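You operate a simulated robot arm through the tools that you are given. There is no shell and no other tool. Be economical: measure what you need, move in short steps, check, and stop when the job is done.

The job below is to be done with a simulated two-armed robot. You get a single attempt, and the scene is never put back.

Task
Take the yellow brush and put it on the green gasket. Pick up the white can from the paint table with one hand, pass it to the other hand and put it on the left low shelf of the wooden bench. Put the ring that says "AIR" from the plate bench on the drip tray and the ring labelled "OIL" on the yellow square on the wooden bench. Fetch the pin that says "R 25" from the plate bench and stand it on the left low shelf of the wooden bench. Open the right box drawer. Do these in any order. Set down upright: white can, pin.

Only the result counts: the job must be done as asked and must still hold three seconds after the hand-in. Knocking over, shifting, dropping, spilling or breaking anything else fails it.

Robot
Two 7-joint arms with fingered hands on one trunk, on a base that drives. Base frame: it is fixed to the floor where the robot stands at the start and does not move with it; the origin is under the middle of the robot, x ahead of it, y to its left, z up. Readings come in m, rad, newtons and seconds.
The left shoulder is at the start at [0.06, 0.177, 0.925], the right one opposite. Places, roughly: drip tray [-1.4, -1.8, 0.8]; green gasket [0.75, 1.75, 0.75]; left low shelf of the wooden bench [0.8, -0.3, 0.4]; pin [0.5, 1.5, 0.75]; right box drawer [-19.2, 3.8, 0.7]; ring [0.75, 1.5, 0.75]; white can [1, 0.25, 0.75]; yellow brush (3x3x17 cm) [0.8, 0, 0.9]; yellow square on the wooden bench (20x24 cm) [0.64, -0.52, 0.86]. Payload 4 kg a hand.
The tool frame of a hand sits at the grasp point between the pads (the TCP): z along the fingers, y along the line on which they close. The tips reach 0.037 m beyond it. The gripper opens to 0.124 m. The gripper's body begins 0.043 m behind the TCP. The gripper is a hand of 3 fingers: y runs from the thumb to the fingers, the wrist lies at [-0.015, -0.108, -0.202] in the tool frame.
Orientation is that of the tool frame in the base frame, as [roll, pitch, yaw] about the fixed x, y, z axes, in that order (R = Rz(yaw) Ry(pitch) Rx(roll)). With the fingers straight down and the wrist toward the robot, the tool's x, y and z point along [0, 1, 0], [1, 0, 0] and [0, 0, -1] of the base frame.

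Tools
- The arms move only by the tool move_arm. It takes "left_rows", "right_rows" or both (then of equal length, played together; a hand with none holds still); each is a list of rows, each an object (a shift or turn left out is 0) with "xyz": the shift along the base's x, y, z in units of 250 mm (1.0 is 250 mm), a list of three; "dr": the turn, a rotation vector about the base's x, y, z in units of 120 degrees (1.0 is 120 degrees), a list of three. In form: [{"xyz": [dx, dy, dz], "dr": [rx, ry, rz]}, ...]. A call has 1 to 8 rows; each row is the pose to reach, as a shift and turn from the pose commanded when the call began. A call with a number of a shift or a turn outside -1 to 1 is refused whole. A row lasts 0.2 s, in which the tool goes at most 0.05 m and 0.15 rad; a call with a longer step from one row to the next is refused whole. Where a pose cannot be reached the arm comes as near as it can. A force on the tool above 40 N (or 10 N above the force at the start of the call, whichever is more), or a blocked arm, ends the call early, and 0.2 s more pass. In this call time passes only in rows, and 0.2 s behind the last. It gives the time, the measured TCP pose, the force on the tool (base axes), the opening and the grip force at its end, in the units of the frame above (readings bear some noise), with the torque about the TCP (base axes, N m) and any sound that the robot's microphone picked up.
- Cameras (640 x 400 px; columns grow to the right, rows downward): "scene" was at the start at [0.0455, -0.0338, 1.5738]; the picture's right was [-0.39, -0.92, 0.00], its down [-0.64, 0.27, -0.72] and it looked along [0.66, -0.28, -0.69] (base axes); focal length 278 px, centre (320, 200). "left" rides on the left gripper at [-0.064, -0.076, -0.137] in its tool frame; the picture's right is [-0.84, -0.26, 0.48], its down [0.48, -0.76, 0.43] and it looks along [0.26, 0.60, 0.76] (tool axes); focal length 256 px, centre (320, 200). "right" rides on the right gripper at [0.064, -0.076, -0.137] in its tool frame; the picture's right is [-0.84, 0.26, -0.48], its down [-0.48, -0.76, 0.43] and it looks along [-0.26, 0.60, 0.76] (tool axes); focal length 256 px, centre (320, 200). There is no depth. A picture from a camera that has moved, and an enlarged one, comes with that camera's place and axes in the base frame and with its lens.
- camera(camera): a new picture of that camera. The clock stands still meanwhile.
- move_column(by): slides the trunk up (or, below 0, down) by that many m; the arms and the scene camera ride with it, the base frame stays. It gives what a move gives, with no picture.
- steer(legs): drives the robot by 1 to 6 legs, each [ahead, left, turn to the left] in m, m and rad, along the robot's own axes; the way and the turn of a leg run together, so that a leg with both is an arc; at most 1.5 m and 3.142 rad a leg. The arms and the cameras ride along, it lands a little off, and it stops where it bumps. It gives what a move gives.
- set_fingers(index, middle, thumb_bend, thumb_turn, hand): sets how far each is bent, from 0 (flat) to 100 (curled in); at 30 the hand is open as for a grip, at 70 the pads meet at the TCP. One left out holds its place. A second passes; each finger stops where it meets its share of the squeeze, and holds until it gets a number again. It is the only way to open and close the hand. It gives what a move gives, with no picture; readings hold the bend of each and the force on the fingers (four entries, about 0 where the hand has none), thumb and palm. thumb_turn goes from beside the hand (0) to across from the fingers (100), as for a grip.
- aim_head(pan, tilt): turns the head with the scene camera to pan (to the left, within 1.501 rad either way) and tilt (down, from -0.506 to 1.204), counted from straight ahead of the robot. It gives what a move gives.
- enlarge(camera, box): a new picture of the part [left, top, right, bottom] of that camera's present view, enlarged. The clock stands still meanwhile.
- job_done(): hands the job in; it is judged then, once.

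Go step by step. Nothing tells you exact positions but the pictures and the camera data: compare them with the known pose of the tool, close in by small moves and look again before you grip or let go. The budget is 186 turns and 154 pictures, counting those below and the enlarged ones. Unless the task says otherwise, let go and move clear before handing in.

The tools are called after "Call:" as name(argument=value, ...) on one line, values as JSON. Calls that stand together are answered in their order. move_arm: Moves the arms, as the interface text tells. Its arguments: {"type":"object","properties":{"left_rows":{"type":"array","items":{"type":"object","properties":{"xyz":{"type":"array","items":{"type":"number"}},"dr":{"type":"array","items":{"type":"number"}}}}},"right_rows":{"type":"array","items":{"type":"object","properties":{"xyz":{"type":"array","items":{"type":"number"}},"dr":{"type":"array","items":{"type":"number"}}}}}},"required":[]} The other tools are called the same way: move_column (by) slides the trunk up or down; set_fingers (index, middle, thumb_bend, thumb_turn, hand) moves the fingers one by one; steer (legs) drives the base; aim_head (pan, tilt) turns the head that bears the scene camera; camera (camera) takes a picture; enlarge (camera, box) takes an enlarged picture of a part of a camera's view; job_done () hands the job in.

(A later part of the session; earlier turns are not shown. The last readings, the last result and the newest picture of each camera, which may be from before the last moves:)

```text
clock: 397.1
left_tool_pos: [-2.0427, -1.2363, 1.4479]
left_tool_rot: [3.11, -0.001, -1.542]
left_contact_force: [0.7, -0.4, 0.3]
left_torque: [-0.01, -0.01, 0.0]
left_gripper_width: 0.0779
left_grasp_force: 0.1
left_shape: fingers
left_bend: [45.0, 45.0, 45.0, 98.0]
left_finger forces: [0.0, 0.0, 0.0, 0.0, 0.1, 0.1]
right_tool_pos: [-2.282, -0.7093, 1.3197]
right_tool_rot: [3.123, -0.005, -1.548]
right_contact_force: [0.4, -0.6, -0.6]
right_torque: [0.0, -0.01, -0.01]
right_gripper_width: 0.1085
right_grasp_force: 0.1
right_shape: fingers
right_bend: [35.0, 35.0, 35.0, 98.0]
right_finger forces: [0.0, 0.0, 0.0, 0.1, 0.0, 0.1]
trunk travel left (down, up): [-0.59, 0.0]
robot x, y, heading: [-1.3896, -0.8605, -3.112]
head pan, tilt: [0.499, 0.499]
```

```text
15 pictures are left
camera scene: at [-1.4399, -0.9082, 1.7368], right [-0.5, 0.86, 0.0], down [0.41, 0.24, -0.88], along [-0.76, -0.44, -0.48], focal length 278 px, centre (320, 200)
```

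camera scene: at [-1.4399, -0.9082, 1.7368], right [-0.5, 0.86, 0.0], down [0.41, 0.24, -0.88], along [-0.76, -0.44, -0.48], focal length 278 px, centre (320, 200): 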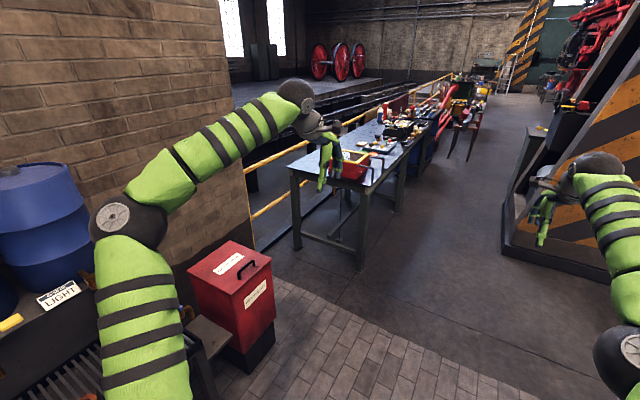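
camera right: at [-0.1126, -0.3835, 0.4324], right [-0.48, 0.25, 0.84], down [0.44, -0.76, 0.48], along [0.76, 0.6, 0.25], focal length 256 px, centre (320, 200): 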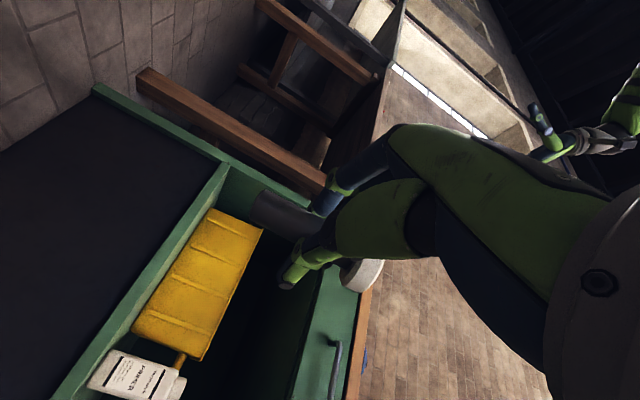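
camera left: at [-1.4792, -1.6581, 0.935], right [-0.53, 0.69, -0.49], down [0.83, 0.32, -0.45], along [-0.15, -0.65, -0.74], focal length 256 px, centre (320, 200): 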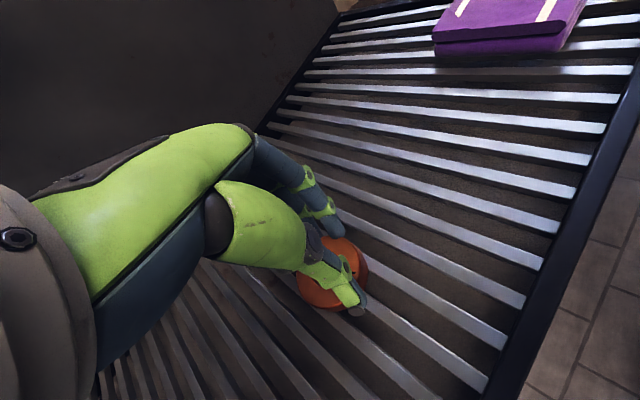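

The left elbow is now high and inside (≈1.4 m up). I align on y≈-0.98 and drive through past the pillar.

Call:
steer(legs=[[0, 0.12, -0.03], [1.5, 0, 0], [1.5, 0, 0]])

Call:
aim_head(pan=-0.1, tilt=0.3)

Call:
camera(camera="scene")

```text
clock: 412.5
left_tool_pos: [-5.05, -1.3843, 1.4472]
left_tool_rot: [3.111, -0.002, -1.551]
left_contact_force: [0.2, 0.3, 0.2]
left_torque: [-0.01, 0.0, 0.02]
left_gripper_width: 0.078
left_grasp_force: 0.0
left_shape: fingers
left_bend: [45.0, 45.0, 45.0, 98.0]
left_finger forces: [0.0, 0.0, 0.1, 0.1, 0.0, 0.0]
right_tool_pos: [-5.2859, -0.8558, 1.3186]
right_tool_rot: [3.124, -0.005, -1.553]
right_contact_force: [-0.7, 0.2, -0.5]
right_torque: [0.0, 0.05, -0.01]
right_gripper_width: 0.1086
right_grasp_force: 0.1
right_shape: fingers
right_bend: [35.0, 35.0, 35.0, 98.0]
right_finger forces: [0.0, 0.1, 0.0, 0.0, 0.0, 0.1]
trunk travel left (down, up): [-0.59, 0.0]
robot x, y, heading: [-4.3967, -1.0153, -3.119]
head pan, tilt: [0.499, 0.499]
```

```text
clock: 413.5
left_tool_pos: [-5.0511, -1.3847, 1.4473]
left_tool_rot: [3.111, -0.001, -1.554]
left_contact_force: [0.1, -0.1, 0.2]
left_torque: [-0.01, 0.02, -0.03]
left_gripper_width: 0.0778
left_grasp_force: 0.2
left_shape: fingers
left_bend: [45.0, 45.0, 45.0, 98.0]
left_finger forces: [0.1, 0.0, 0.0, 0.0, 0.0, 0.0]
right_tool_pos: [-5.2859, -0.8552, 1.3188]
right_tool_rot: [3.123, -0.005, -1.553]
right_contact_force: [0.5, -0.1, -0.3]
right_torque: [0.01, -0.01, -0.03]
right_gripper_width: 0.1086
right_grasp_force: 0.1
right_shape: fingers
right_bend: [35.0, 35.0, 35.0, 98.0]
right_finger forces: [0.0, 0.0, 0.0, 0.0, 0.1, 0.0]
trunk travel left (down, up): [-0.59, 0.0]
robot x, y, heading: [-4.3978, -1.0121, -3.114]
head pan, tilt: [-0.099, 0.3]
```

```text
14 pictures are left
camera scene: at [-4.4594, -1.0086, 1.7551], right [0.08, 1.0, 0.0], down [0.3, -0.02, -0.96], along [-0.95, 0.07, -0.3], focal length 278 px, centre (320, 200)
```

scene: 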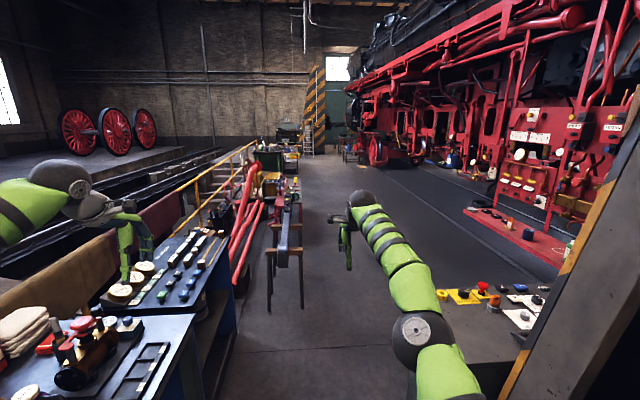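

Through the choke point. Next I weave between the stand on the left (y≤-1.0 at x≈-6.6) and the table behind the pillar (y≥-0.25), then on along the locomotive.

Call:
steer(legs=[[1.2, -0.2, -0.028], [0.65, -0.2, 0], [1.0, -0.4, 0], [1.4, 0, 0]])

Call:
camera(camera="scene")

```text
clock: 434.6
left_tool_pos: [-9.2975, -0.5723, 1.4468]
left_tool_rot: [3.109, -0.002, -1.57]
left_contact_force: [-0.4, 1.3, -0.4]
left_torque: [-0.04, 0.01, -0.01]
left_gripper_width: 0.0777
left_grasp_force: 0.0
left_shape: fingers
left_bend: [45.0, 45.0, 45.0, 98.0]
left_finger forces: [0.0, 0.0, 0.0, 0.0, 0.0, 0.0]
right_tool_pos: [-9.5213, -0.0385, 1.3198]
right_tool_rot: [3.122, -0.006, -1.572]
right_contact_force: [-0.5, -0.2, 0.6]
right_torque: [-0.01, -0.02, -0.03]
right_gripper_width: 0.1084
right_grasp_force: 0.0
right_shape: fingers
right_bend: [35.0, 35.0, 35.0, 98.0]
right_finger forces: [0.0, 0.1, 0.1, 0.0, 0.0, 0.0]
trunk travel left (down, up): [-0.59, 0.0]
robot x, y, heading: [-8.6367, -0.2146, -3.143]
head pan, tilt: [-0.099, 0.3]
```

```text
13 pictures are left
camera scene: at [-8.6989, -0.208, 1.7551], right [0.1, 1.0, 0.0], down [0.29, -0.03, -0.96], along [-0.95, 0.09, -0.3], focal length 278 px, centre (320, 200)
```

scene: 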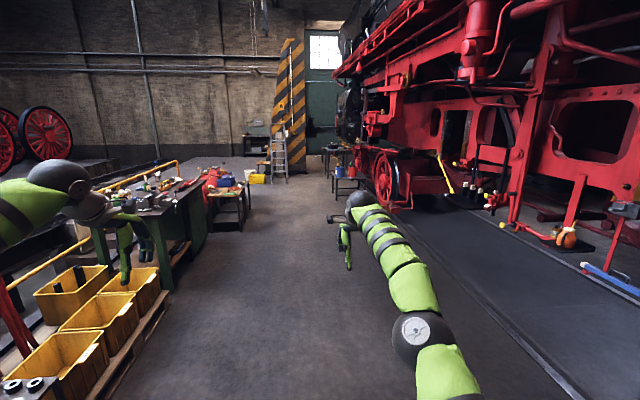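

The aisle ahead is clear at y≈-0.2. I drive 4.4 m further.

Call:
steer(legs=[[1.5, 0, 0], [1.5, 0, 0], [1.4, 0, 0]])

Call:
aim_head(pan=-0.4, tilt=0.25)

Call:
camera(camera="scene")

```text
clock: 455.7
left_tool_pos: [-13.7039, -0.5076, 1.448]
left_tool_rot: [3.107, -0.001, -1.6]
left_contact_force: [0.3, 0.6, -0.6]
left_torque: [0.0, 0.0, -0.03]
left_gripper_width: 0.0775
left_grasp_force: 0.1
left_shape: fingers
left_bend: [45.0, 45.0, 45.0, 98.0]
left_finger forces: [0.0, 0.0, 0.0, 0.0, 0.0, 0.0]
right_tool_pos: [-13.9115, 0.0323, 1.3184]
right_tool_rot: [3.12, -0.004, -1.603]
right_contact_force: [-0.8, 0.5, -0.4]
right_torque: [0.01, 0.02, 0.02]
right_gripper_width: 0.1086
right_grasp_force: 0.1
right_shape: fingers
right_bend: [35.0, 35.0, 35.0, 98.0]
right_finger forces: [0.0, 0.0, 0.1, 0.0, 0.0, 0.0]
trunk travel left (down, up): [-0.59, 0.0]
robot x, y, heading: [-13.0305, -0.1711, 3.117]
head pan, tilt: [-0.099, 0.3]
```

```text
clock: 456.5
left_tool_pos: [-13.7042, -0.5075, 1.4478]
left_tool_rot: [3.11, -0.002, -1.602]
left_contact_force: [0.2, 0.5, -0.6]
left_torque: [0.01, 0.02, 0.0]
left_gripper_width: 0.0778
left_grasp_force: 0.1
left_shape: fingers
left_bend: [45.0, 45.0, 45.0, 98.0]
left_finger forces: [0.0, 0.0, 0.0, 0.1, 0.1, 0.0]
right_tool_pos: [-13.9118, 0.033, 1.3198]
right_tool_rot: [3.122, -0.005, -1.604]
right_contact_force: [0.1, 0.4, 0.8]
right_torque: [0.0, 0.0, 0.0]
right_gripper_width: 0.1086
right_grasp_force: 0.1
right_shape: fingers
right_bend: [35.0, 35.0, 35.0, 98.0]
right_finger forces: [0.0, 0.0, 0.0, 0.1, 0.1, 0.1]
trunk travel left (down, up): [-0.59, 0.0]
robot x, y, heading: [-13.034, -0.1685, 3.112]
head pan, tilt: [-0.4, 0.25]
```

```text
12 pictures are left
camera scene: at [-13.0864, -0.1354, 1.7599], right [0.41, 0.91, 0.0], down [0.23, -0.1, -0.97], along [-0.88, 0.4, -0.25], focal length 278 px, centre (320, 200)
```

scene: 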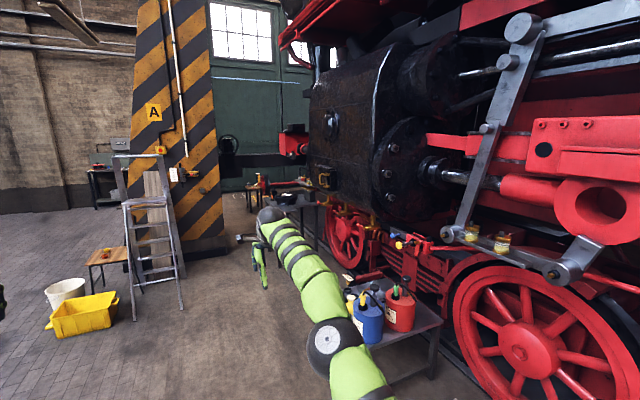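

I'm near the locomotive's front. A ladder foot stands at about [-15.9, -0.4] and a can table at [-14.4, 0.9]; I steer between them and look again.

Call:
steer(legs=[[1.5, 0, 0.03], [0.9, -0.35, 0]])

Call:
camera(camera="scene")

```text
clock: 468.4
left_tool_pos: [-16.0741, -0.1553, 1.4481]
left_tool_rot: [3.109, -0.004, -1.572]
left_contact_force: [-0.3, 0.6, -1.1]
left_torque: [-0.03, 0.01, 0.01]
left_gripper_width: 0.0779
left_grasp_force: 0.0
left_shape: fingers
left_bend: [45.0, 45.0, 45.0, 98.0]
left_finger forces: [0.1, 0.0, 0.0, 0.0, 0.0, 0.0]
right_tool_pos: [-16.2979, 0.3777, 1.3199]
right_tool_rot: [3.122, -0.005, -1.576]
right_contact_force: [0.1, 0.2, 0.0]
right_torque: [0.01, -0.05, -0.05]
right_gripper_width: 0.1085
right_grasp_force: 0.0
right_shape: fingers
right_bend: [35.0, 35.0, 35.0, 98.0]
right_finger forces: [0.1, 0.1, 0.1, 0.1, 0.1, 0.0]
trunk travel left (down, up): [-0.59, 0.0]
robot x, y, heading: [-15.4078, 0.2019, -3.14]
head pan, tilt: [-0.4, 0.25]
```

```text
11 pictures are left
camera scene: at [-15.4683, 0.2343, 1.7599], right [0.39, 0.92, 0.0], down [0.23, -0.1, -0.97], along [-0.89, 0.38, -0.25], focal length 278 px, centre (320, 200)
```

scene: 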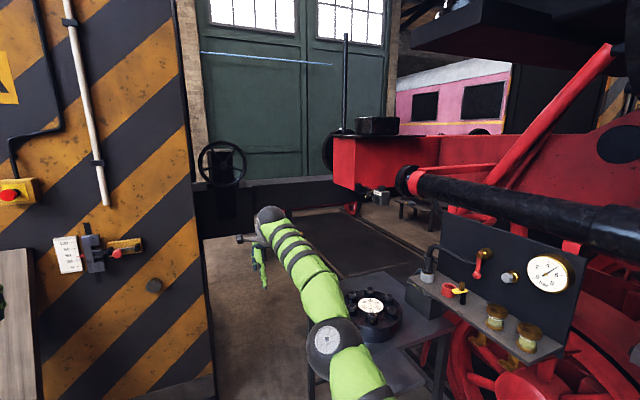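

It is tight here: a table with a valve disc on the right and the pillar on the left. I look down at the gap before moving.

Call:
aim_head(pan=-0.25, tilt=0.75)

Call:
camera(camera="scene")

```text
clock: 469.4
left_tool_pos: [-16.0732, -0.1563, 1.447]
left_tool_rot: [3.111, 0.001, -1.573]
left_contact_force: [-0.3, -0.7, 0.2]
left_torque: [0.01, 0.0, 0.04]
left_gripper_width: 0.0777
left_grasp_force: 0.0
left_shape: fingers
left_bend: [45.0, 45.0, 45.0, 98.0]
left_finger forces: [0.0, 0.0, 0.1, 0.1, 0.0, 0.0]
right_tool_pos: [-16.2984, 0.3771, 1.3185]
right_tool_rot: [3.123, -0.005, -1.575]
right_contact_force: [-0.1, -0.5, -0.1]
right_torque: [-0.02, -0.03, 0.01]
right_gripper_width: 0.1084
right_grasp_force: 0.1
right_shape: fingers
right_bend: [35.0, 35.0, 35.0, 98.0]
right_finger forces: [0.1, 0.1, 0.0, 0.0, 0.0, 0.1]
trunk travel left (down, up): [-0.59, 0.0]
robot x, y, heading: [-15.4096, 0.2002, -3.144]
head pan, tilt: [-0.25, 0.75]
```

```text
10 pictures are left
camera scene: at [-15.4621, 0.2183, 1.7149], right [0.25, 0.97, 0.0], down [0.66, -0.17, -0.73], along [-0.71, 0.18, -0.68], focal length 278 px, centre (320, 200)
```

scene: 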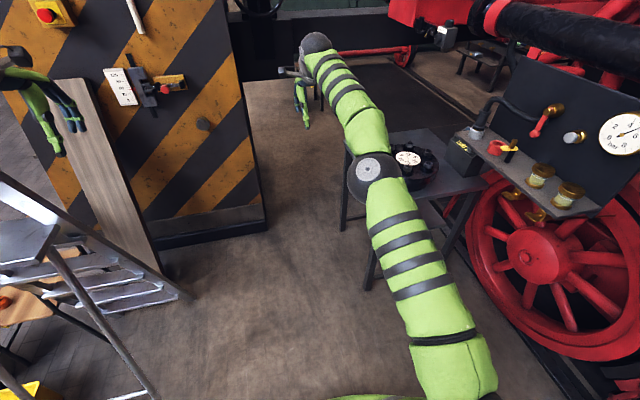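

The gap is only about 0.6 m, too narrow. I'll go round the pillar's other side: I back out and look left for free floor.

Call:
steer(legs=[[-0.8, 0.45, 0]])

Call:
aim_head(pan=0.6, tilt=0.4)

Call:
camera(camera="scene")

```text
clock: 474.2
left_tool_pos: [-15.2819, -0.6112, 1.448]
left_tool_rot: [3.11, 0.0, -1.575]
left_contact_force: [-0.6, 0.0, -0.5]
left_torque: [-0.01, 0.01, 0.0]
left_gripper_width: 0.0775
left_grasp_force: 0.1
left_shape: fingers
left_bend: [45.0, 45.0, 45.0, 98.0]
left_finger forces: [0.0, 0.1, 0.0, 0.0, 0.0, 0.0]
right_tool_pos: [-15.5053, -0.0759, 1.3185]
right_tool_rot: [3.122, -0.004, -1.576]
right_contact_force: [0.6, 0.5, -0.5]
right_torque: [-0.02, 0.04, 0.0]
right_gripper_width: 0.1084
right_grasp_force: 0.0
right_shape: fingers
right_bend: [35.0, 35.0, 35.0, 98.0]
right_finger forces: [0.0, 0.1, 0.0, 0.0, 0.0, 0.1]
trunk travel left (down, up): [-0.59, 0.0]
robot x, y, heading: [-14.6181, -0.2585, 3.138]
head pan, tilt: [-0.25, 0.75]
```

```text
clock: 475.3
left_tool_pos: [-15.2832, -0.6115, 1.4479]
left_tool_rot: [3.111, -0.001, -1.575]
left_contact_force: [-0.8, -0.1, -0.3]
left_torque: [0.0, 0.02, 0.01]
left_gripper_width: 0.0778
left_grasp_force: 0.0
left_shape: fingers
left_bend: [45.0, 45.0, 45.0, 98.0]
left_finger forces: [0.0, 0.0, 0.1, 0.0, 0.0, 0.0]
right_tool_pos: [-15.5049, -0.0756, 1.3197]
right_tool_rot: [3.123, -0.005, -1.576]
right_contact_force: [0.5, 0.4, 0.5]
right_torque: [0.01, 0.03, 0.01]
right_gripper_width: 0.1085
right_grasp_force: 0.0
right_shape: fingers
right_bend: [35.0, 35.0, 35.0, 98.0]
right_finger forces: [0.1, 0.0, 0.0, 0.0, 0.0, 0.1]
trunk travel left (down, up): [-0.59, 0.0]
robot x, y, heading: [-14.6187, -0.2559, 3.139]
head pan, tilt: [0.6, 0.4]
```

```text
9 pictures are left
camera scene: at [-14.6665, -0.3103, 1.7459], right [-0.56, 0.83, 0.0], down [0.32, 0.22, -0.92], along [-0.76, -0.52, -0.39], focal length 278 px, centre (320, 200)
```

scene: 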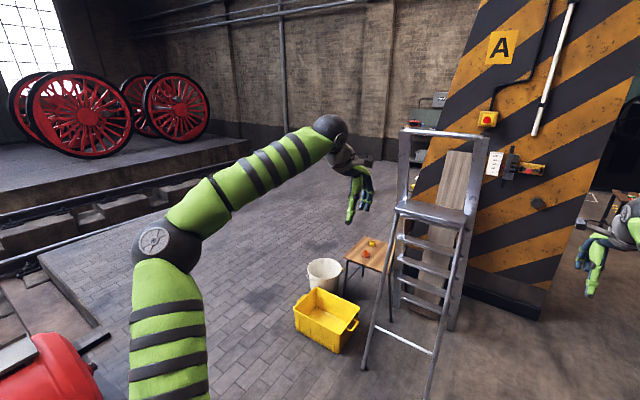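

Free paved floor lies beyond the yellow tub; a red tank stands at about [-14.8, -1.4]. I turn to face that way (arms swing in free space), shift over and check the gap.

Call:
steer(legs=[[0, 0, 1.571], [0, -0.65, 0]])

Call:
aim_head(pan=0.0, tilt=0.6)

Call:
camera(camera="scene")

```text
clock: 482.8
left_tool_pos: [-14.9136, -0.9182, 1.4471]
left_tool_rot: [3.109, 0.0, -0.01]
left_contact_force: [0.4, -0.2, -0.7]
left_torque: [0.0, 0.02, -0.02]
left_gripper_width: 0.0779
left_grasp_force: 0.0
left_shape: fingers
left_bend: [45.0, 45.0, 45.0, 98.0]
left_finger forces: [0.0, 0.0, 0.0, 0.0, 0.0, 0.0]
right_tool_pos: [-15.4496, -1.1381, 1.3192]
right_tool_rot: [3.123, -0.004, -0.012]
right_contact_force: [0.3, -0.3, 0.6]
right_torque: [-0.01, 0.01, -0.03]
right_gripper_width: 0.1087
right_grasp_force: 0.0
right_shape: fingers
right_bend: [35.0, 35.0, 35.0, 98.0]
right_finger forces: [0.0, 0.0, 0.0, 0.0, 0.1, 0.0]
trunk travel left (down, up): [-0.59, 0.0]
robot x, y, heading: [-15.261, -0.2519, -1.58]
head pan, tilt: [0.6, 0.4]
```

```text
clock: 483.8
left_tool_pos: [-14.9137, -0.9186, 1.4477]
left_tool_rot: [3.11, -0.002, -0.01]
left_contact_force: [0.3, 0.1, -0.5]
left_torque: [0.01, -0.01, -0.04]
left_gripper_width: 0.0777
left_grasp_force: 0.0
left_shape: fingers
left_bend: [45.0, 45.0, 45.0, 98.0]
left_finger forces: [0.0, 0.0, 0.1, 0.1, 0.0, 0.0]
right_tool_pos: [-15.4486, -1.1372, 1.3193]
right_tool_rot: [3.122, -0.005, -0.011]
right_contact_force: [-0.3, -0.1, -0.1]
right_torque: [0.02, 0.01, 0.02]
right_gripper_width: 0.1085
right_grasp_force: 0.1
right_shape: fingers
right_bend: [35.0, 35.0, 35.0, 98.0]
right_finger forces: [0.1, 0.1, 0.1, 0.1, 0.0, 0.0]
trunk travel left (down, up): [-0.59, 0.0]
robot x, y, heading: [-15.2651, -0.2533, -1.577]
head pan, tilt: [0.0, 0.6]
```

```text
8 pictures are left
camera scene: at [-15.2643, -0.3131, 1.7277], right [-1.0, 0.01, 0.0], down [0.0, 0.56, -0.83], along [-0.01, -0.83, -0.56], focal length 278 px, centre (320, 200)
```

scene: 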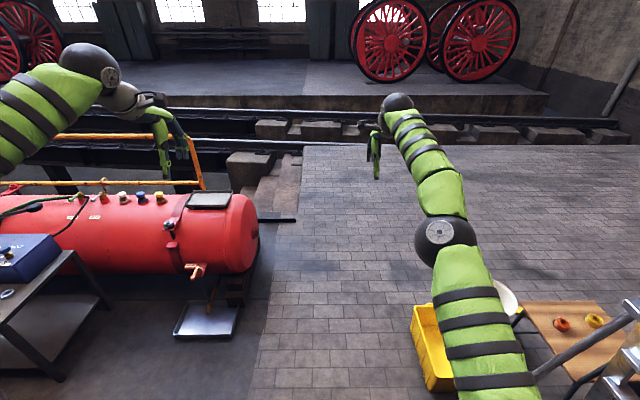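

The gap between tank and tub is about 0.93 m with clear paving beyond. I drive through, sidestep west along y≈-2.45 past the pillar, and turn north.

Call:
steer(legs=[[0, -0.11, 0.006], [1.2, 0, 0], [1.0, 0, 0], [0, -1.5, 0], [0, -1.5, 0]])

Call:
steer(legs=[[0, 0, -3.14]])

Call:
aim_head(pan=0.0, tilt=0.4)

Call:
camera(camera="scene")

```text
clock: 509.4
left_tool_pos: [-17.9932, -3.1366, 1.4474]
left_tool_rot: [3.11, -0.001, 0.036]
left_contact_force: [-0.5, 0.0, -0.2]
left_torque: [-0.02, 0.0, 0.0]
left_gripper_width: 0.0779
left_grasp_force: 0.2
left_shape: fingers
left_bend: [45.0, 45.0, 45.0, 98.0]
left_finger forces: [0.0, 0.1, 0.1, 0.1, 0.0, 0.0]
right_tool_pos: [-18.5197, -3.3807, 1.3191]
right_tool_rot: [3.124, -0.005, 0.034]
right_contact_force: [0.1, 0.1, 0.2]
right_torque: [-0.03, -0.02, -0.01]
right_gripper_width: 0.1085
right_grasp_force: 0.1
right_shape: fingers
right_bend: [35.0, 35.0, 35.0, 98.0]
right_finger forces: [0.0, 0.1, 0.0, 0.0, 0.0, 0.0]
trunk travel left (down, up): [-0.59, 0.0]
robot x, y, heading: [-18.3744, -2.4886, -1.537]
head pan, tilt: [0.0, 0.6]
```

```text
clock: 517.1
left_tool_pos: [-18.7581, -1.842, 1.4475]
left_tool_rot: [3.11, -0.001, -3.098]
left_contact_force: [0.4, -0.2, 0.0]
left_torque: [0.0, 0.01, -0.01]
left_gripper_width: 0.0777
left_grasp_force: 0.1
left_shape: fingers
left_bend: [45.0, 45.0, 45.0, 98.0]
left_finger forces: [0.1, 0.0, 0.1, 0.0, 0.1, 0.0]
right_tool_pos: [-18.2355, -1.5947, 1.3194]
right_tool_rot: [3.123, -0.005, -3.099]
right_contact_force: [-0.4, 0.4, 0.6]
right_torque: [0.03, 0.0, 0.01]
right_gripper_width: 0.1085
right_grasp_force: 0.1
right_shape: fingers
right_bend: [35.0, 35.0, 35.0, 98.0]
right_finger forces: [0.0, 0.0, 0.0, 0.0, 0.0, 0.0]
trunk travel left (down, up): [-0.59, 0.0]
robot x, y, heading: [-18.3741, -2.4911, 1.617]
head pan, tilt: [0.0, 0.6]
```

```text
clock: 517.9
left_tool_pos: [-18.7587, -1.8431, 1.4479]
left_tool_rot: [3.109, -0.001, -3.099]
left_contact_force: [0.0, 0.1, 0.0]
left_torque: [-0.02, 0.01, 0.01]
left_gripper_width: 0.0777
left_grasp_force: 0.0
left_shape: fingers
left_bend: [45.0, 45.0, 45.0, 98.0]
left_finger forces: [0.0, 0.1, 0.0, 0.1, 0.1, 0.1]
right_tool_pos: [-18.2369, -1.5954, 1.3192]
right_tool_rot: [3.12, -0.006, -3.097]
right_contact_force: [0.0, -1.6, 0.4]
right_torque: [0.04, -0.01, 0.0]
right_gripper_width: 0.1083
right_grasp_force: 0.1
right_shape: fingers
right_bend: [35.0, 35.0, 35.0, 98.0]
right_finger forces: [0.0, 0.0, 0.0, 0.1, 0.0, 0.1]
trunk travel left (down, up): [-0.59, 0.0]
robot x, y, heading: [-18.3738, -2.4892, 1.615]
head pan, tilt: [0.0, 0.4]
```

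```text
7 pictures are left
camera scene: at [-18.3762, -2.4267, 1.7458], right [1.0, 0.05, 0.0], down [0.02, -0.39, -0.92], along [-0.04, 0.92, -0.39], focal length 278 px, centre (320, 200)
```

scene: 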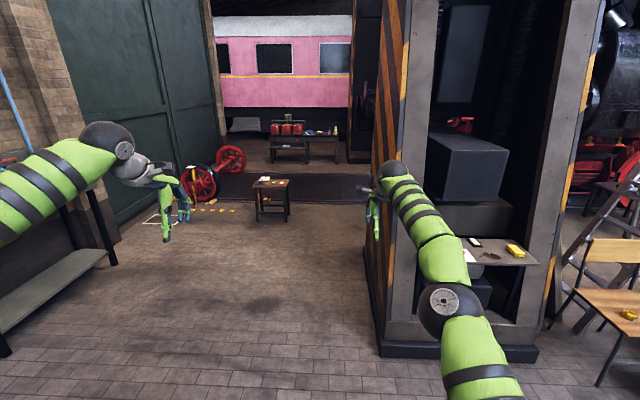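

The bench with red cans at about [-18.9, 3.9] is the goal; a stool stands at [-19.1, 0.9] and the pillar's west face is x≈-18.0. I move up to the stool area and look.

Call:
steer(legs=[[0, 0.3, -0.045], [1.5, 0, 0], [0.6, 0, 0]])

Call:
aim_head(pan=-0.15, tilt=0.55)

Call:
camera(camera="scene")

```text
clock: 530.0
left_tool_pos: [-19.0185, 0.2815, 1.447]
left_tool_rot: [3.11, -0.002, 3.131]
left_contact_force: [0.2, -0.1, -0.3]
left_torque: [0.0, -0.01, 0.01]
left_gripper_width: 0.0778
left_grasp_force: 0.0
left_shape: fingers
left_bend: [45.0, 45.0, 45.0, 98.0]
left_finger forces: [0.0, 0.0, 0.1, 0.0, 0.0, 0.0]
right_tool_pos: [-18.482, 0.5006, 1.3178]
right_tool_rot: [3.122, -0.004, 3.129]
right_contact_force: [-0.3, 0.1, 1.0]
right_torque: [-0.01, 0.0, -0.01]
right_gripper_width: 0.1086
right_grasp_force: 0.0
right_shape: fingers
right_bend: [35.0, 35.0, 35.0, 98.0]
right_finger forces: [0.1, 0.0, 0.1, 0.0, 0.1, 0.0]
trunk travel left (down, up): [-0.59, 0.0]
robot x, y, heading: [-18.6695, -0.3841, 1.565]
head pan, tilt: [0.0, 0.4]
```

```text
clock: 530.7
left_tool_pos: [-19.0179, 0.2814, 1.4473]
left_tool_rot: [3.109, -0.002, 3.131]
left_contact_force: [-0.5, -0.9, 1.3]
left_torque: [-0.03, -0.02, 0.03]
left_gripper_width: 0.0778
left_grasp_force: 0.0
left_shape: fingers
left_bend: [45.0, 45.0, 45.0, 98.0]
left_finger forces: [0.0, 0.0, 0.1, 0.1, 0.1, 0.0]
right_tool_pos: [-18.4814, 0.5011, 1.3195]
right_tool_rot: [3.123, -0.005, 3.129]
right_contact_force: [0.1, -0.1, -1.0]
right_torque: [-0.02, 0.08, -0.02]
right_gripper_width: 0.1088
right_grasp_force: 0.0
right_shape: fingers
right_bend: [35.0, 35.0, 35.0, 98.0]
right_finger forces: [0.0, 0.1, 0.0, 0.0, 0.0, 0.1]
trunk travel left (down, up): [-0.59, 0.0]
robot x, y, heading: [-18.6712, -0.3822, 1.561]
head pan, tilt: [-0.15, 0.55]
```

```text
6 pictures are left
camera scene: at [-18.655, -0.3265, 1.7322], right [0.99, -0.16, 0.0], down [-0.08, -0.52, -0.85], along [0.13, 0.84, -0.52], focal length 278 px, centre (320, 200)
```

scene: 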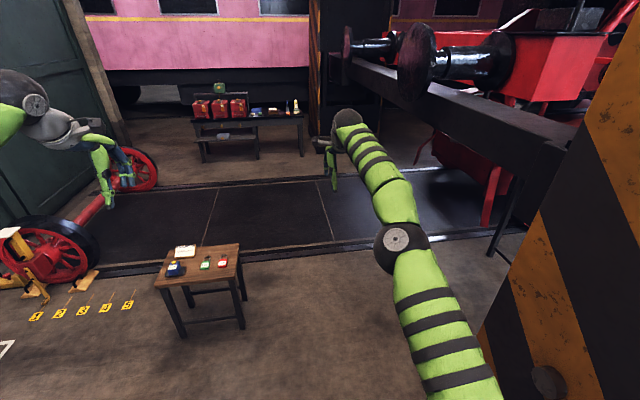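

The three red boxes on the bench at y≈3.8 are the drawer boxes; the right one is at about x=-19.2. I pass the stool on its right side and come up in front of them.

Call:
steer(legs=[[0, -0.24, 0.01], [1.3, 0, 0], [0.6, 0, 0], [0.8, 0.75, 0]])

Call:
aim_head(pan=0.0, tilt=0.6)

Call:
camera(camera="scene")

```text
clock: 546.8
left_tool_pos: [-19.5416, 2.9858, 1.4464]
left_tool_rot: [3.11, -0.001, 3.141]
left_contact_force: [0.0, 0.0, 0.4]
left_torque: [0.01, -0.03, 0.0]
left_gripper_width: 0.078
left_grasp_force: 0.1
left_shape: fingers
left_bend: [45.0, 45.0, 45.0, 98.0]
left_finger forces: [0.1, 0.0, 0.0, 0.1, 0.0, 0.0]
right_tool_pos: [-19.007, 3.2087, 1.3187]
right_tool_rot: [3.122, -0.006, 3.137]
right_contact_force: [0.2, 0.6, 0.3]
right_torque: [-0.03, 0.0, 0.02]
right_gripper_width: 0.1082
right_grasp_force: 0.0
right_shape: fingers
right_bend: [35.0, 35.0, 35.0, 98.0]
right_finger forces: [0.0, 0.0, 0.0, 0.0, 0.1, 0.0]
trunk travel left (down, up): [-0.59, 0.0]
robot x, y, heading: [-19.1848, 2.3193, 1.569]
head pan, tilt: [-0.15, 0.55]
```

```text
clock: 547.5
left_tool_pos: [-19.5411, 2.9854, 1.4476]
left_tool_rot: [3.112, -0.001, 3.139]
left_contact_force: [-0.7, 0.8, -0.8]
left_torque: [-0.01, 0.03, -0.02]
left_gripper_width: 0.0776
left_grasp_force: 0.0
left_shape: fingers
left_bend: [45.0, 45.0, 45.0, 98.0]
left_finger forces: [0.0, 0.0, 0.1, 0.1, 0.0, 0.0]
right_tool_pos: [-19.0075, 3.2081, 1.3189]
right_tool_rot: [3.123, -0.006, 3.137]
right_contact_force: [0.2, 0.0, -0.4]
right_torque: [-0.02, 0.0, -0.02]
right_gripper_width: 0.1085
right_grasp_force: 0.0
right_shape: fingers
right_bend: [35.0, 35.0, 35.0, 98.0]
right_finger forces: [0.0, 0.0, 0.0, 0.1, 0.0, 0.0]
trunk travel left (down, up): [-0.59, 0.0]
robot x, y, heading: [-19.1876, 2.3229, 1.569]
head pan, tilt: [0.0, 0.6]
```

```text
5 pictures are left
camera scene: at [-19.1862, 2.3796, 1.7277], right [1.0, 0.0, 0.0], down [0.0, -0.56, -0.83], along [0.0, 0.83, -0.56], focal length 278 px, centre (320, 200)
```

scene: 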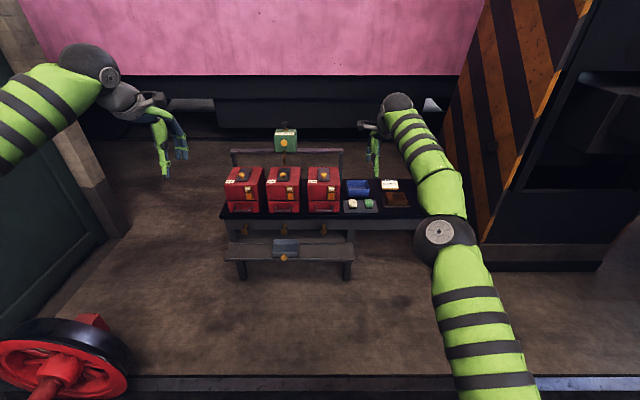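

Three red tool boxes, each with a drawer and handle at the bottom. I enlarge them.

Call:
enlarge(camera="scene", box=[255, 155, 365, 225])

```text
5.71 times, centred on (310, 190) of scene
camera zoom: at [-19.1862, 2.3796, 1.7277], right [1.0, 0.0, 0.0], down [0.0, -0.56, -0.83], along [0.0, 0.83, -0.56], focal length 1590 px, centre (377, 257)
```

zoom: 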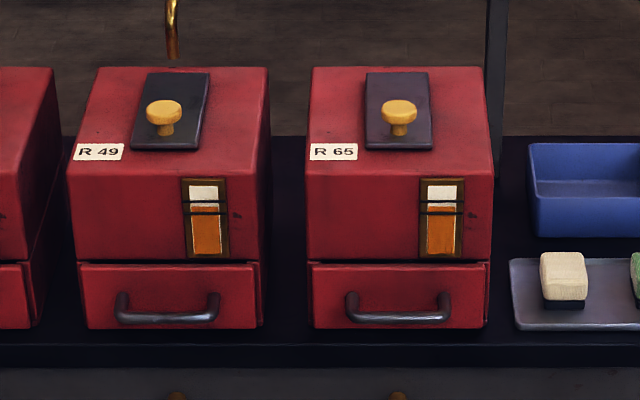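

The right box is R 65; its drawer handle is a bar at about [-19.164, 3.815, 0.675], standing ~4 cm off the face. I lower the trunk, tilt the right hand 45° (fingers forward-down), and bring it to a pre-grasp pose before driving up.

Call:
move_column(by=-0.3)

Call:
move_arm(right_rows=[{"xyz": [0, -0.12, -0.08], "dr": [0.062, 0, 0]}, {"xyz": [0, -0.24, -0.16], "dr": [0.125, 0, 0]}, {"xyz": [0, -0.36, -0.25], "dr": [0.187, 0, 0]}, {"xyz": [0, -0.48, -0.35], "dr": [0.25, 0, 0]}, {"xyz": [0, -0.6, -0.45], "dr": [0.312, 0, 0]}, {"xyz": [0, -0.7, -0.55], "dr": [0.375, 0, 0]}, {"xyz": [0, -0.76, -0.7], "dr": [0.375, 0, 0]}, {"xyz": [0, -0.8, -0.86], "dr": [0.375, 0, 0]}])

Call:
set_fingers(hand="right", index=45, middle=45, thumb_bend=50)

```text
clock: 550.5
left_tool_pos: [-19.5407, 2.9861, 1.1476]
left_tool_rot: [3.111, -0.001, 3.14]
left_contact_force: [0.3, -0.1, 0.2]
left_torque: [0.04, 0.02, -0.02]
left_gripper_width: 0.0776
left_grasp_force: 0.1
left_shape: fingers
left_bend: [45.0, 45.0, 45.0, 98.0]
left_finger forces: [0.1, 0.0, 0.0, 0.1, 0.0, 0.0]
right_tool_pos: [-19.0068, 3.2083, 1.0191]
right_tool_rot: [3.121, -0.006, 3.137]
right_contact_force: [0.3, 0.7, -0.7]
right_torque: [0.04, 0.0, 0.0]
right_gripper_width: 0.1085
right_grasp_force: 0.1
right_shape: fingers
right_bend: [35.0, 35.0, 35.0, 98.0]
right_finger forces: [0.0, 0.0, 0.0, 0.0, 0.0, 0.0]
trunk travel left (down, up): [-0.29, 0.3]
robot x, y, heading: [-19.1874, 2.3237, 1.571]
head pan, tilt: [0.0, 0.6]
```

```text
clock: 552.3
left_tool_pos: [-19.5399, 2.9852, 1.1473]
left_tool_rot: [3.11, -0.001, 3.14]
left_contact_force: [0.2, 0.3, 0.5]
left_torque: [0.0, -0.02, -0.03]
left_gripper_width: 0.0781
left_grasp_force: 0.1
left_shape: fingers
left_bend: [45.0, 45.0, 45.0, 98.0]
left_finger forces: [0.0, 0.1, 0.0, 0.0, 0.0, 0.0]
right_tool_pos: [-19.0056, 3.0077, 0.8037]
right_tool_rot: [2.337, -0.007, 3.14]
right_contact_force: [0.6, 0.1, -0.9]
right_torque: [0.01, 0.0, 0.0]
right_gripper_width: 0.1087
right_grasp_force: 0.1
right_shape: fingers
right_bend: [35.0, 35.0, 35.0, 98.0]
right_finger forces: [0.1, 0.0, 0.0, 0.0, 0.0, 0.0]
trunk travel left (down, up): [-0.29, 0.3]
robot x, y, heading: [-19.1869, 2.3217, 1.571]
head pan, tilt: [0.0, 0.6]
```

```text
clock: 553.3
left_tool_pos: [-19.5404, 2.9853, 1.1464]
left_tool_rot: [3.11, -0.003, 3.139]
left_contact_force: [0.0, -0.3, 0.4]
left_torque: [0.02, 0.03, 0.0]
left_gripper_width: 0.0778
left_grasp_force: 0.0
left_shape: fingers
left_bend: [45.0, 45.0, 45.0, 98.0]
left_finger forces: [0.1, 0.0, 0.0, 0.0, 0.0, 0.1]
right_tool_pos: [-19.0072, 3.0077, 0.8033]
right_tool_rot: [2.336, -0.008, -3.141]
right_contact_force: [-0.1, -0.7, -0.8]
right_torque: [0.0, 0.0, 0.03]
right_gripper_width: 0.0705
right_grasp_force: 0.0
right_shape: fingers
right_bend: [45.0, 45.0, 50.0, 98.0]
right_finger forces: [0.0, 0.0, 0.1, 0.1, 0.1, 0.0]
trunk travel left (down, up): [-0.29, 0.3]
robot x, y, heading: [-19.1864, 2.3221, 1.571]
head pan, tilt: [0.0, 0.6]
```

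I drive up so that the hand stops 13 cm in front of the handle, then check.

Call:
steer(legs=[[0.66, 0.157, 0]])

Call:
aim_head(pan=-0.2, tilt=0.85)

Call:
camera(camera="scene")

```text
clock: 557.1
left_tool_pos: [-19.7005, 3.6427, 1.1473]
left_tool_rot: [3.11, -0.002, 3.141]
left_contact_force: [-1.1, -0.1, -0.5]
left_torque: [0.03, 0.01, 0.04]
left_gripper_width: 0.0777
left_grasp_force: 0.1
left_shape: fingers
left_bend: [45.0, 45.0, 45.0, 98.0]
left_finger forces: [0.1, 0.0, 0.1, 0.0, 0.0, 0.1]
right_tool_pos: [-19.1656, 3.6669, 0.8049]
right_tool_rot: [2.338, -0.005, 3.141]
right_contact_force: [0.1, 0.8, 0.0]
right_torque: [-0.01, 0.04, -0.01]
right_gripper_width: 0.0706
right_grasp_force: 0.1
right_shape: fingers
right_bend: [45.0, 45.0, 50.0, 98.0]
right_finger forces: [0.0, 0.1, 0.1, 0.0, 0.0, 0.0]
trunk travel left (down, up): [-0.29, 0.3]
robot x, y, heading: [-19.3429, 2.9829, 1.573]
head pan, tilt: [0.0, 0.6]
```

```text
clock: 557.9
left_tool_pos: [-19.7009, 3.6429, 1.1477]
left_tool_rot: [3.11, -0.002, 3.139]
left_contact_force: [-0.3, -1.0, 0.1]
left_torque: [0.04, -0.04, 0.03]
left_gripper_width: 0.0779
left_grasp_force: 0.0
left_shape: fingers
left_bend: [45.0, 45.0, 45.0, 98.0]
left_finger forces: [0.0, 0.1, 0.1, 0.1, 0.0, 0.1]
right_tool_pos: [-19.1669, 3.6664, 0.8038]
right_tool_rot: [2.338, -0.007, -3.138]
right_contact_force: [0.2, 0.0, 0.3]
right_torque: [-0.02, -0.02, 0.0]
right_gripper_width: 0.0704
right_grasp_force: 0.0
right_shape: fingers
right_bend: [45.0, 45.0, 50.0, 98.0]
right_finger forces: [0.0, 0.1, 0.0, 0.1, 0.0, 0.1]
trunk travel left (down, up): [-0.29, 0.3]
robot x, y, heading: [-19.3453, 2.9781, 1.571]
head pan, tilt: [-0.201, 0.85]
```

```text
3 pictures are left
camera scene: at [-19.3292, 3.0268, 1.4068], right [0.98, -0.2, 0.0], down [-0.15, -0.74, -0.66], along [0.13, 0.65, -0.75], focal length 278 px, centre (320, 200)
```

scene: 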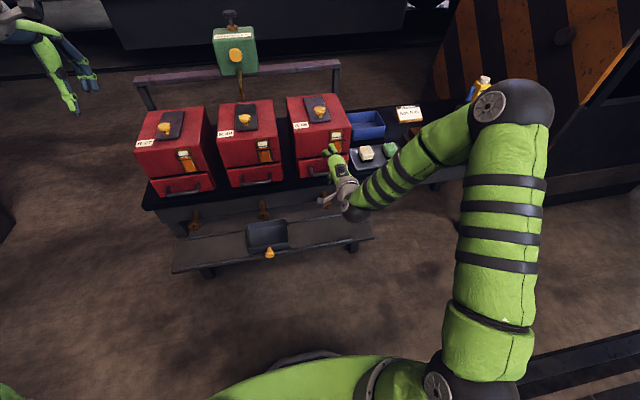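

Triangulating again puts the handles nearer: about y≈3.67, z≈0.78 — right where the hand is. I zoom in to see exactly how fingers and bar lie.

Call:
enlarge(camera="scene", box=[285, 135, 365, 195])

```text
6.67 times, centred on (325, 165) of scene
camera zoom: at [-19.3292, 3.0268, 1.4068], right [0.98, -0.2, 0.0], down [-0.15, -0.74, -0.66], along [0.13, 0.65, -0.75], focal length 1855 px, centre (287, 433)
```

zoom: 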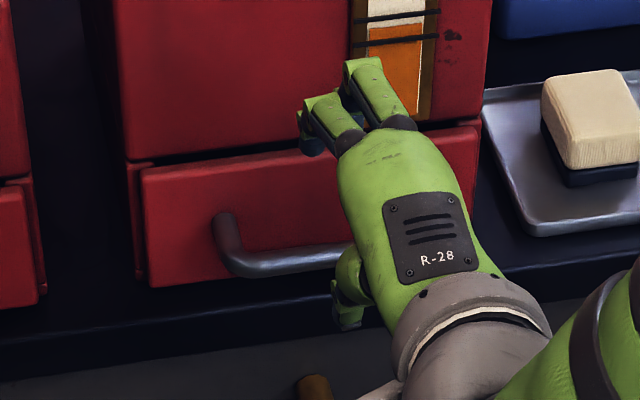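

The bar lies straight ahead of the hand along its pointing direction, about 7 cm away ([-19.165, 3.72, 0.75]). I advance 5 cm along that axis and close.

Call:
move_arm(right_rows=[{"xyz": [0, 0.05, -0.048]}, {"xyz": [0, 0.1, -0.096]}, {"xyz": [0, 0.15, -0.144]}])

Call:
set_fingers(hand="right", index=72, middle=72, thumb_bend=72)

```text
clock: 558.6
left_tool_pos: [-19.6998, 3.6444, 1.1473]
left_tool_rot: [3.109, -0.002, 3.14]
left_contact_force: [0.6, -0.7, 0.1]
left_torque: [0.0, 0.02, 0.02]
left_gripper_width: 0.0779
left_grasp_force: 0.1
left_shape: fingers
left_bend: [45.0, 45.0, 45.0, 98.0]
left_finger forces: [0.0, 0.0, 0.1, 0.0, 0.0, 0.0]
right_tool_pos: [-19.1655, 3.7053, 0.7677]
right_tool_rot: [2.336, -0.006, -3.141]
right_contact_force: [0.1, -0.5, -0.5]
right_torque: [-0.02, 0.01, -0.01]
right_gripper_width: 0.0701
right_grasp_force: 0.0
right_shape: fingers
right_bend: [45.0, 45.0, 50.0, 98.0]
right_finger forces: [0.1, 0.0, 0.0, 0.0, 0.0, 0.0]
trunk travel left (down, up): [-0.29, 0.3]
robot x, y, heading: [-19.3415, 2.9842, 1.577]
head pan, tilt: [-0.201, 0.85]
```

```text
clock: 559.6
left_tool_pos: [-19.7005, 3.6429, 1.1484]
left_tool_rot: [3.11, -0.003, 3.139]
left_contact_force: [-0.4, -1.0, -0.1]
left_torque: [0.01, 0.0, 0.01]
left_gripper_width: 0.078
left_grasp_force: 0.0
left_shape: fingers
left_bend: [45.0, 45.0, 45.0, 98.0]
left_finger forces: [0.0, 0.0, 0.0, 0.1, 0.1, 0.0]
right_tool_pos: [-19.1655, 3.7039, 0.7687]
right_tool_rot: [2.336, -0.007, -3.14]
right_contact_force: [-0.3, 0.1, 0.2]
right_torque: [0.02, -0.02, 0.03]
right_gripper_width: 0.0
right_grasp_force: 0.0
right_shape: fingers
right_bend: [71.0, 72.0, 71.0, 98.0]
right_finger forces: [0.0, 0.1, 0.0, 0.0, 0.0, 0.0]
trunk travel left (down, up): [-0.29, 0.3]
robot x, y, heading: [-19.3426, 2.981, 1.573]
head pan, tilt: [-0.201, 0.85]
```

Nothing between the fingers yet; I reopen and advance in small steps until something touches.

Call:
set_fingers(hand="right", index=47, middle=47, thumb_bend=52)

Call:
move_arm(right_rows=[{"xyz": [0, 0.036, -0.034]}, {"xyz": [0, 0.072, -0.069]}, {"xyz": [0, 0.1, -0.096]}])

Call:
set_fingers(hand="right", index=72, middle=72, thumb_bend=72)

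```text
clock: 560.6
left_tool_pos: [-19.6999, 3.6429, 1.1467]
left_tool_rot: [3.11, -0.003, 3.14]
left_contact_force: [0.0, 0.0, -0.9]
left_torque: [-0.02, -0.02, -0.01]
left_gripper_width: 0.0778
left_grasp_force: 0.1
left_shape: fingers
left_bend: [45.0, 45.0, 45.0, 98.0]
left_finger forces: [0.0, 0.0, 0.0, 0.1, 0.0, 0.0]
right_tool_pos: [-19.1662, 3.7039, 0.7692]
right_tool_rot: [2.337, -0.007, -3.139]
right_contact_force: [1.0, -1.2, -0.4]
right_torque: [0.06, 0.01, -0.03]
right_gripper_width: 0.0635
right_grasp_force: 0.0
right_shape: fingers
right_bend: [47.0, 47.0, 52.0, 98.0]
right_finger forces: [0.0, 0.0, 0.0, 0.0, 0.0, 0.0]
trunk travel left (down, up): [-0.29, 0.3]
robot x, y, heading: [-19.3454, 2.9843, 1.571]
head pan, tilt: [-0.201, 0.85]
```

```text
clock: 561.5
left_tool_pos: [-19.6989, 3.6415, 1.1492]
left_tool_rot: [3.109, -0.001, 3.14]
left_contact_force: [-0.6, -0.3, 0.1]
left_torque: [-0.01, -0.04, -0.01]
left_gripper_width: 0.0779
left_grasp_force: 0.1
left_shape: fingers
left_bend: [45.0, 45.0, 45.0, 98.0]
left_finger forces: [0.0, 0.0, 0.0, 0.0, 0.0, 0.0]
right_tool_pos: [-19.1662, 3.7274, 0.7473]
right_tool_rot: [2.331, -0.007, -3.137]
right_contact_force: [0.5, -16.5, 13.6]
right_torque: [0.88, 0.1, 0.02]
right_gripper_width: 0.0631
right_grasp_force: 10.9
right_shape: fingers
right_bend: [46.0, 48.0, 52.0, 98.0]
right_finger forces: [16.3, 5.7, 0.1, 0.0, 0.0, 0.0]
trunk travel left (down, up): [-0.29, 0.3]
robot x, y, heading: [-19.3452, 2.9808, 1.57]
head pan, tilt: [-0.201, 0.85]
```

```text
clock: 562.5
left_tool_pos: [-19.6994, 3.6402, 1.1501]
left_tool_rot: [3.107, -0.002, 3.137]
left_contact_force: [-1.1, 0.1, 0.6]
left_torque: [0.04, 0.0, 0.01]
left_gripper_width: 0.0777
left_grasp_force: 0.2
left_shape: fingers
left_bend: [45.0, 45.0, 45.0, 98.0]
left_finger forces: [0.1, 0.0, 0.1, 0.0, 0.0, 0.0]
right_tool_pos: [-19.1639, 3.7267, 0.7462]
right_tool_rot: [2.333, -0.006, 3.141]
right_contact_force: [10.9, -27.7, 22.9]
right_torque: [1.33, 0.42, -0.33]
right_gripper_width: 0.0478
right_grasp_force: 27.3
right_shape: fingers
right_bend: [47.0, 72.0, 65.0, 97.0]
right_finger forces: [39.9, 0.0, 0.1, 0.1, 14.7, 0.0]
trunk travel left (down, up): [-0.29, 0.3]
robot x, y, heading: [-19.3429, 2.9839, 1.574]
head pan, tilt: [-0.201, 0.85]
```

The index is blocked while the middle closed freely. I use one picture from the right hand camera to see the bar.

Call:
camera(camera="right")

```text
1 pictures are left
camera right: at [-19.2275, 3.5748, 0.7862], right [0.84, -0.17, 0.51], down [0.48, -0.21, -0.85], along [0.25, 0.96, -0.09], focal length 256 px, centre (320, 200)
```

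right: 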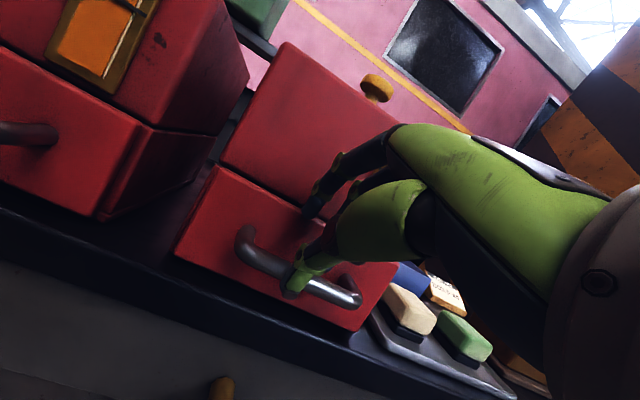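

The picture shows it clearly: the bar is at about [-19.163, 3.745, 0.717], a bit lower than the hand; the index pressed on the box face above it. I back off, narrow the fingers, shift down and re-enter.

Call:
move_arm(right_rows=[{"xyz": [0, -0.035, 0.033]}, {"xyz": [0, -0.05, 0.045]}])

Call:
set_fingers(hand="right", index=57, middle=57, thumb_bend=56)

Call:
move_arm(right_rows=[{"xyz": [0, -0.024, -0.026]}, {"xyz": [0, 0.01, -0.06]}, {"xyz": [0, 0.045, -0.09]}, {"xyz": [0, 0.075, -0.12]}])

Call:
set_fingers(hand="right", index=80, middle=80, thumb_bend=75)

```text
clock: 563.0
left_tool_pos: [-19.7007, 3.6435, 1.148]
left_tool_rot: [3.111, -0.002, 3.142]
left_contact_force: [0.7, 0.6, -0.1]
left_torque: [0.03, 0.01, 0.03]
left_gripper_width: 0.0778
left_grasp_force: 0.1
left_shape: fingers
left_bend: [45.0, 45.0, 45.0, 98.0]
left_finger forces: [0.0, 0.1, 0.0, 0.0, 0.1, 0.0]
right_tool_pos: [-19.1658, 3.7169, 0.7549]
right_tool_rot: [2.339, -0.006, -3.138]
right_contact_force: [0.3, -0.6, -0.4]
right_torque: [0.01, 0.01, -0.02]
right_gripper_width: 0.0152
right_grasp_force: 0.1
right_shape: fingers
right_bend: [57.0, 72.0, 72.0, 98.0]
right_finger forces: [0.0, 0.0, 0.1, 0.0, 0.1, 0.0]
trunk travel left (down, up): [-0.29, 0.3]
robot x, y, heading: [-19.3422, 2.9832, 1.574]
head pan, tilt: [-0.201, 0.85]
```

```text
clock: 564.0
left_tool_pos: [-19.6995, 3.6446, 1.1476]
left_tool_rot: [3.11, -0.002, 3.141]
left_contact_force: [-0.4, 0.1, -1.1]
left_torque: [0.02, 0.0, 0.02]
left_gripper_width: 0.0778
left_grasp_force: 0.0
left_shape: fingers
left_bend: [45.0, 45.0, 45.0, 98.0]
left_finger forces: [0.0, 0.0, 0.0, 0.0, 0.2, 0.1]
right_tool_pos: [-19.1655, 3.7167, 0.7556]
right_tool_rot: [2.337, -0.008, -3.138]
right_contact_force: [0.1, 0.8, 0.7]
right_torque: [-0.03, -0.04, 0.02]
right_gripper_width: 0.0433
right_grasp_force: 0.0
right_shape: fingers
right_bend: [56.0, 56.0, 56.0, 98.0]
right_finger forces: [0.0, 0.1, 0.0, 0.0, 0.1, 0.0]
trunk travel left (down, up): [-0.29, 0.3]
robot x, y, heading: [-19.3458, 2.9807, 1.571]
head pan, tilt: [-0.201, 0.85]
```

```text
clock: 565.0
left_tool_pos: [-19.6995, 3.6423, 1.1473]
left_tool_rot: [3.11, -0.003, 3.141]
left_contact_force: [0.5, -0.5, -0.3]
left_torque: [-0.01, 0.02, 0.03]
left_gripper_width: 0.0778
left_grasp_force: 0.0
left_shape: fingers
left_bend: [45.0, 45.0, 45.0, 98.0]
left_finger forces: [0.0, 0.0, 0.0, 0.0, 0.0, 0.1]
right_tool_pos: [-19.1666, 3.7349, 0.7271]
right_tool_rot: [2.337, -0.007, -3.14]
right_contact_force: [0.6, -12.8, 4.2]
right_torque: [0.46, -0.02, -0.08]
right_gripper_width: 0.0433
right_grasp_force: 6.0
right_shape: fingers
right_bend: [56.0, 58.0, 56.0, 98.0]
right_finger forces: [0.0, 12.7, 0.0, 0.0, 0.0, 0.0]
trunk travel left (down, up): [-0.29, 0.3]
robot x, y, heading: [-19.3456, 2.9808, 1.569]
head pan, tilt: [-0.201, 0.85]
```

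```text
clock: 566.0
left_tool_pos: [-19.6995, 3.6447, 1.1479]
left_tool_rot: [3.111, -0.002, 3.139]
left_contact_force: [0.3, -0.7, 0.2]
left_torque: [0.0, 0.0, 0.02]
left_gripper_width: 0.078
left_grasp_force: 0.1
left_shape: fingers
left_bend: [45.0, 45.0, 45.0, 98.0]
left_finger forces: [0.0, 0.0, 0.1, 0.1, 0.0, 0.0]
right_tool_pos: [-19.1647, 3.7352, 0.7245]
right_tool_rot: [2.34, -0.006, 3.14]
right_contact_force: [-0.7, -4.4, -16.6]
right_torque: [-0.29, -0.1, 0.29]
right_gripper_width: 0.0087
right_grasp_force: 29.1
right_shape: fingers
right_bend: [72.0, 71.0, 65.0, 98.0]
right_finger forces: [13.1, 13.0, 0.1, 0.1, 31.9, 0.0]
trunk travel left (down, up): [-0.29, 0.3]
robot x, y, heading: [-19.345, 2.9812, 1.576]
head pan, tilt: [-0.201, 0.85]
```

The fingers now clamp the bar with 29 N. I pull the drawer straight toward the robot.

Call:
move_arm(right_rows=[{"xyz": [0, -0.05, 0]}, {"xyz": [0, -0.1, 0]}, {"xyz": [0, -0.16, 0]}, {"xyz": [0, -0.22, 0]}, {"xyz": [0, -0.28, 0]}, {"xyz": [0, -0.34, 0]}, {"xyz": [0, -0.4, 0]}, {"xyz": [0, -0.46, 0]}])

```text
clock: 567.9
left_tool_pos: [-19.6994, 3.6443, 1.1475]
left_tool_rot: [3.111, -0.003, 3.14]
left_contact_force: [0.5, 0.3, -1.3]
left_torque: [0.03, 0.0, 0.03]
left_gripper_width: 0.0778
left_grasp_force: 0.0
left_shape: fingers
left_bend: [45.0, 45.0, 45.0, 98.0]
left_finger forces: [0.1, 0.0, 0.0, 0.1, 0.0, 0.0]
right_tool_pos: [-19.1651, 3.6203, 0.7249]
right_tool_rot: [2.34, -0.008, -3.139]
right_contact_force: [3.3, 0.5, -19.8]
right_torque: [-0.27, -0.12, 0.26]
right_gripper_width: 0.009
right_grasp_force: 28.4
right_shape: fingers
right_bend: [72.0, 71.0, 65.0, 98.0]
right_finger forces: [14.1, 13.8, 0.0, 0.0, 29.6, 0.0]
trunk travel left (down, up): [-0.29, 0.3]
robot x, y, heading: [-19.3416, 2.9787, 1.577]
head pan, tilt: [-0.201, 0.85]
```

The grip held over 11.5 cm of travel with little resistance. I pull a little more, watching the force.

Call:
move_arm(right_rows=[{"xyz": [0, -0.04, 0]}, {"xyz": [0, -0.08, 0]}, {"xyz": [0, -0.12, 0]}])

```text
clock: 568.6
left_tool_pos: [-19.6997, 3.6451, 1.147]
left_tool_rot: [3.112, -0.002, 3.141]
left_contact_force: [0.0, 0.1, 0.4]
left_torque: [0.0, 0.0, 0.05]
left_gripper_width: 0.0779
left_grasp_force: 0.0
left_shape: fingers
left_bend: [45.0, 45.0, 45.0, 98.0]
left_finger forces: [0.0, 0.0, 0.1, 0.0, 0.1, 0.0]
right_tool_pos: [-19.1653, 3.5911, 0.7235]
right_tool_rot: [2.339, -0.007, -3.14]
right_contact_force: [3.4, 1.6, -20.4]
right_torque: [-0.24, -0.14, 0.16]
right_gripper_width: 0.009
right_grasp_force: 28.2
right_shape: fingers
right_bend: [72.0, 71.0, 65.0, 98.0]
right_finger forces: [14.2, 13.8, 0.0, 0.0, 29.3, 0.0]
trunk travel left (down, up): [-0.29, 0.3]
robot x, y, heading: [-19.347, 2.9818, 1.576]
head pan, tilt: [-0.201, 0.85]
```

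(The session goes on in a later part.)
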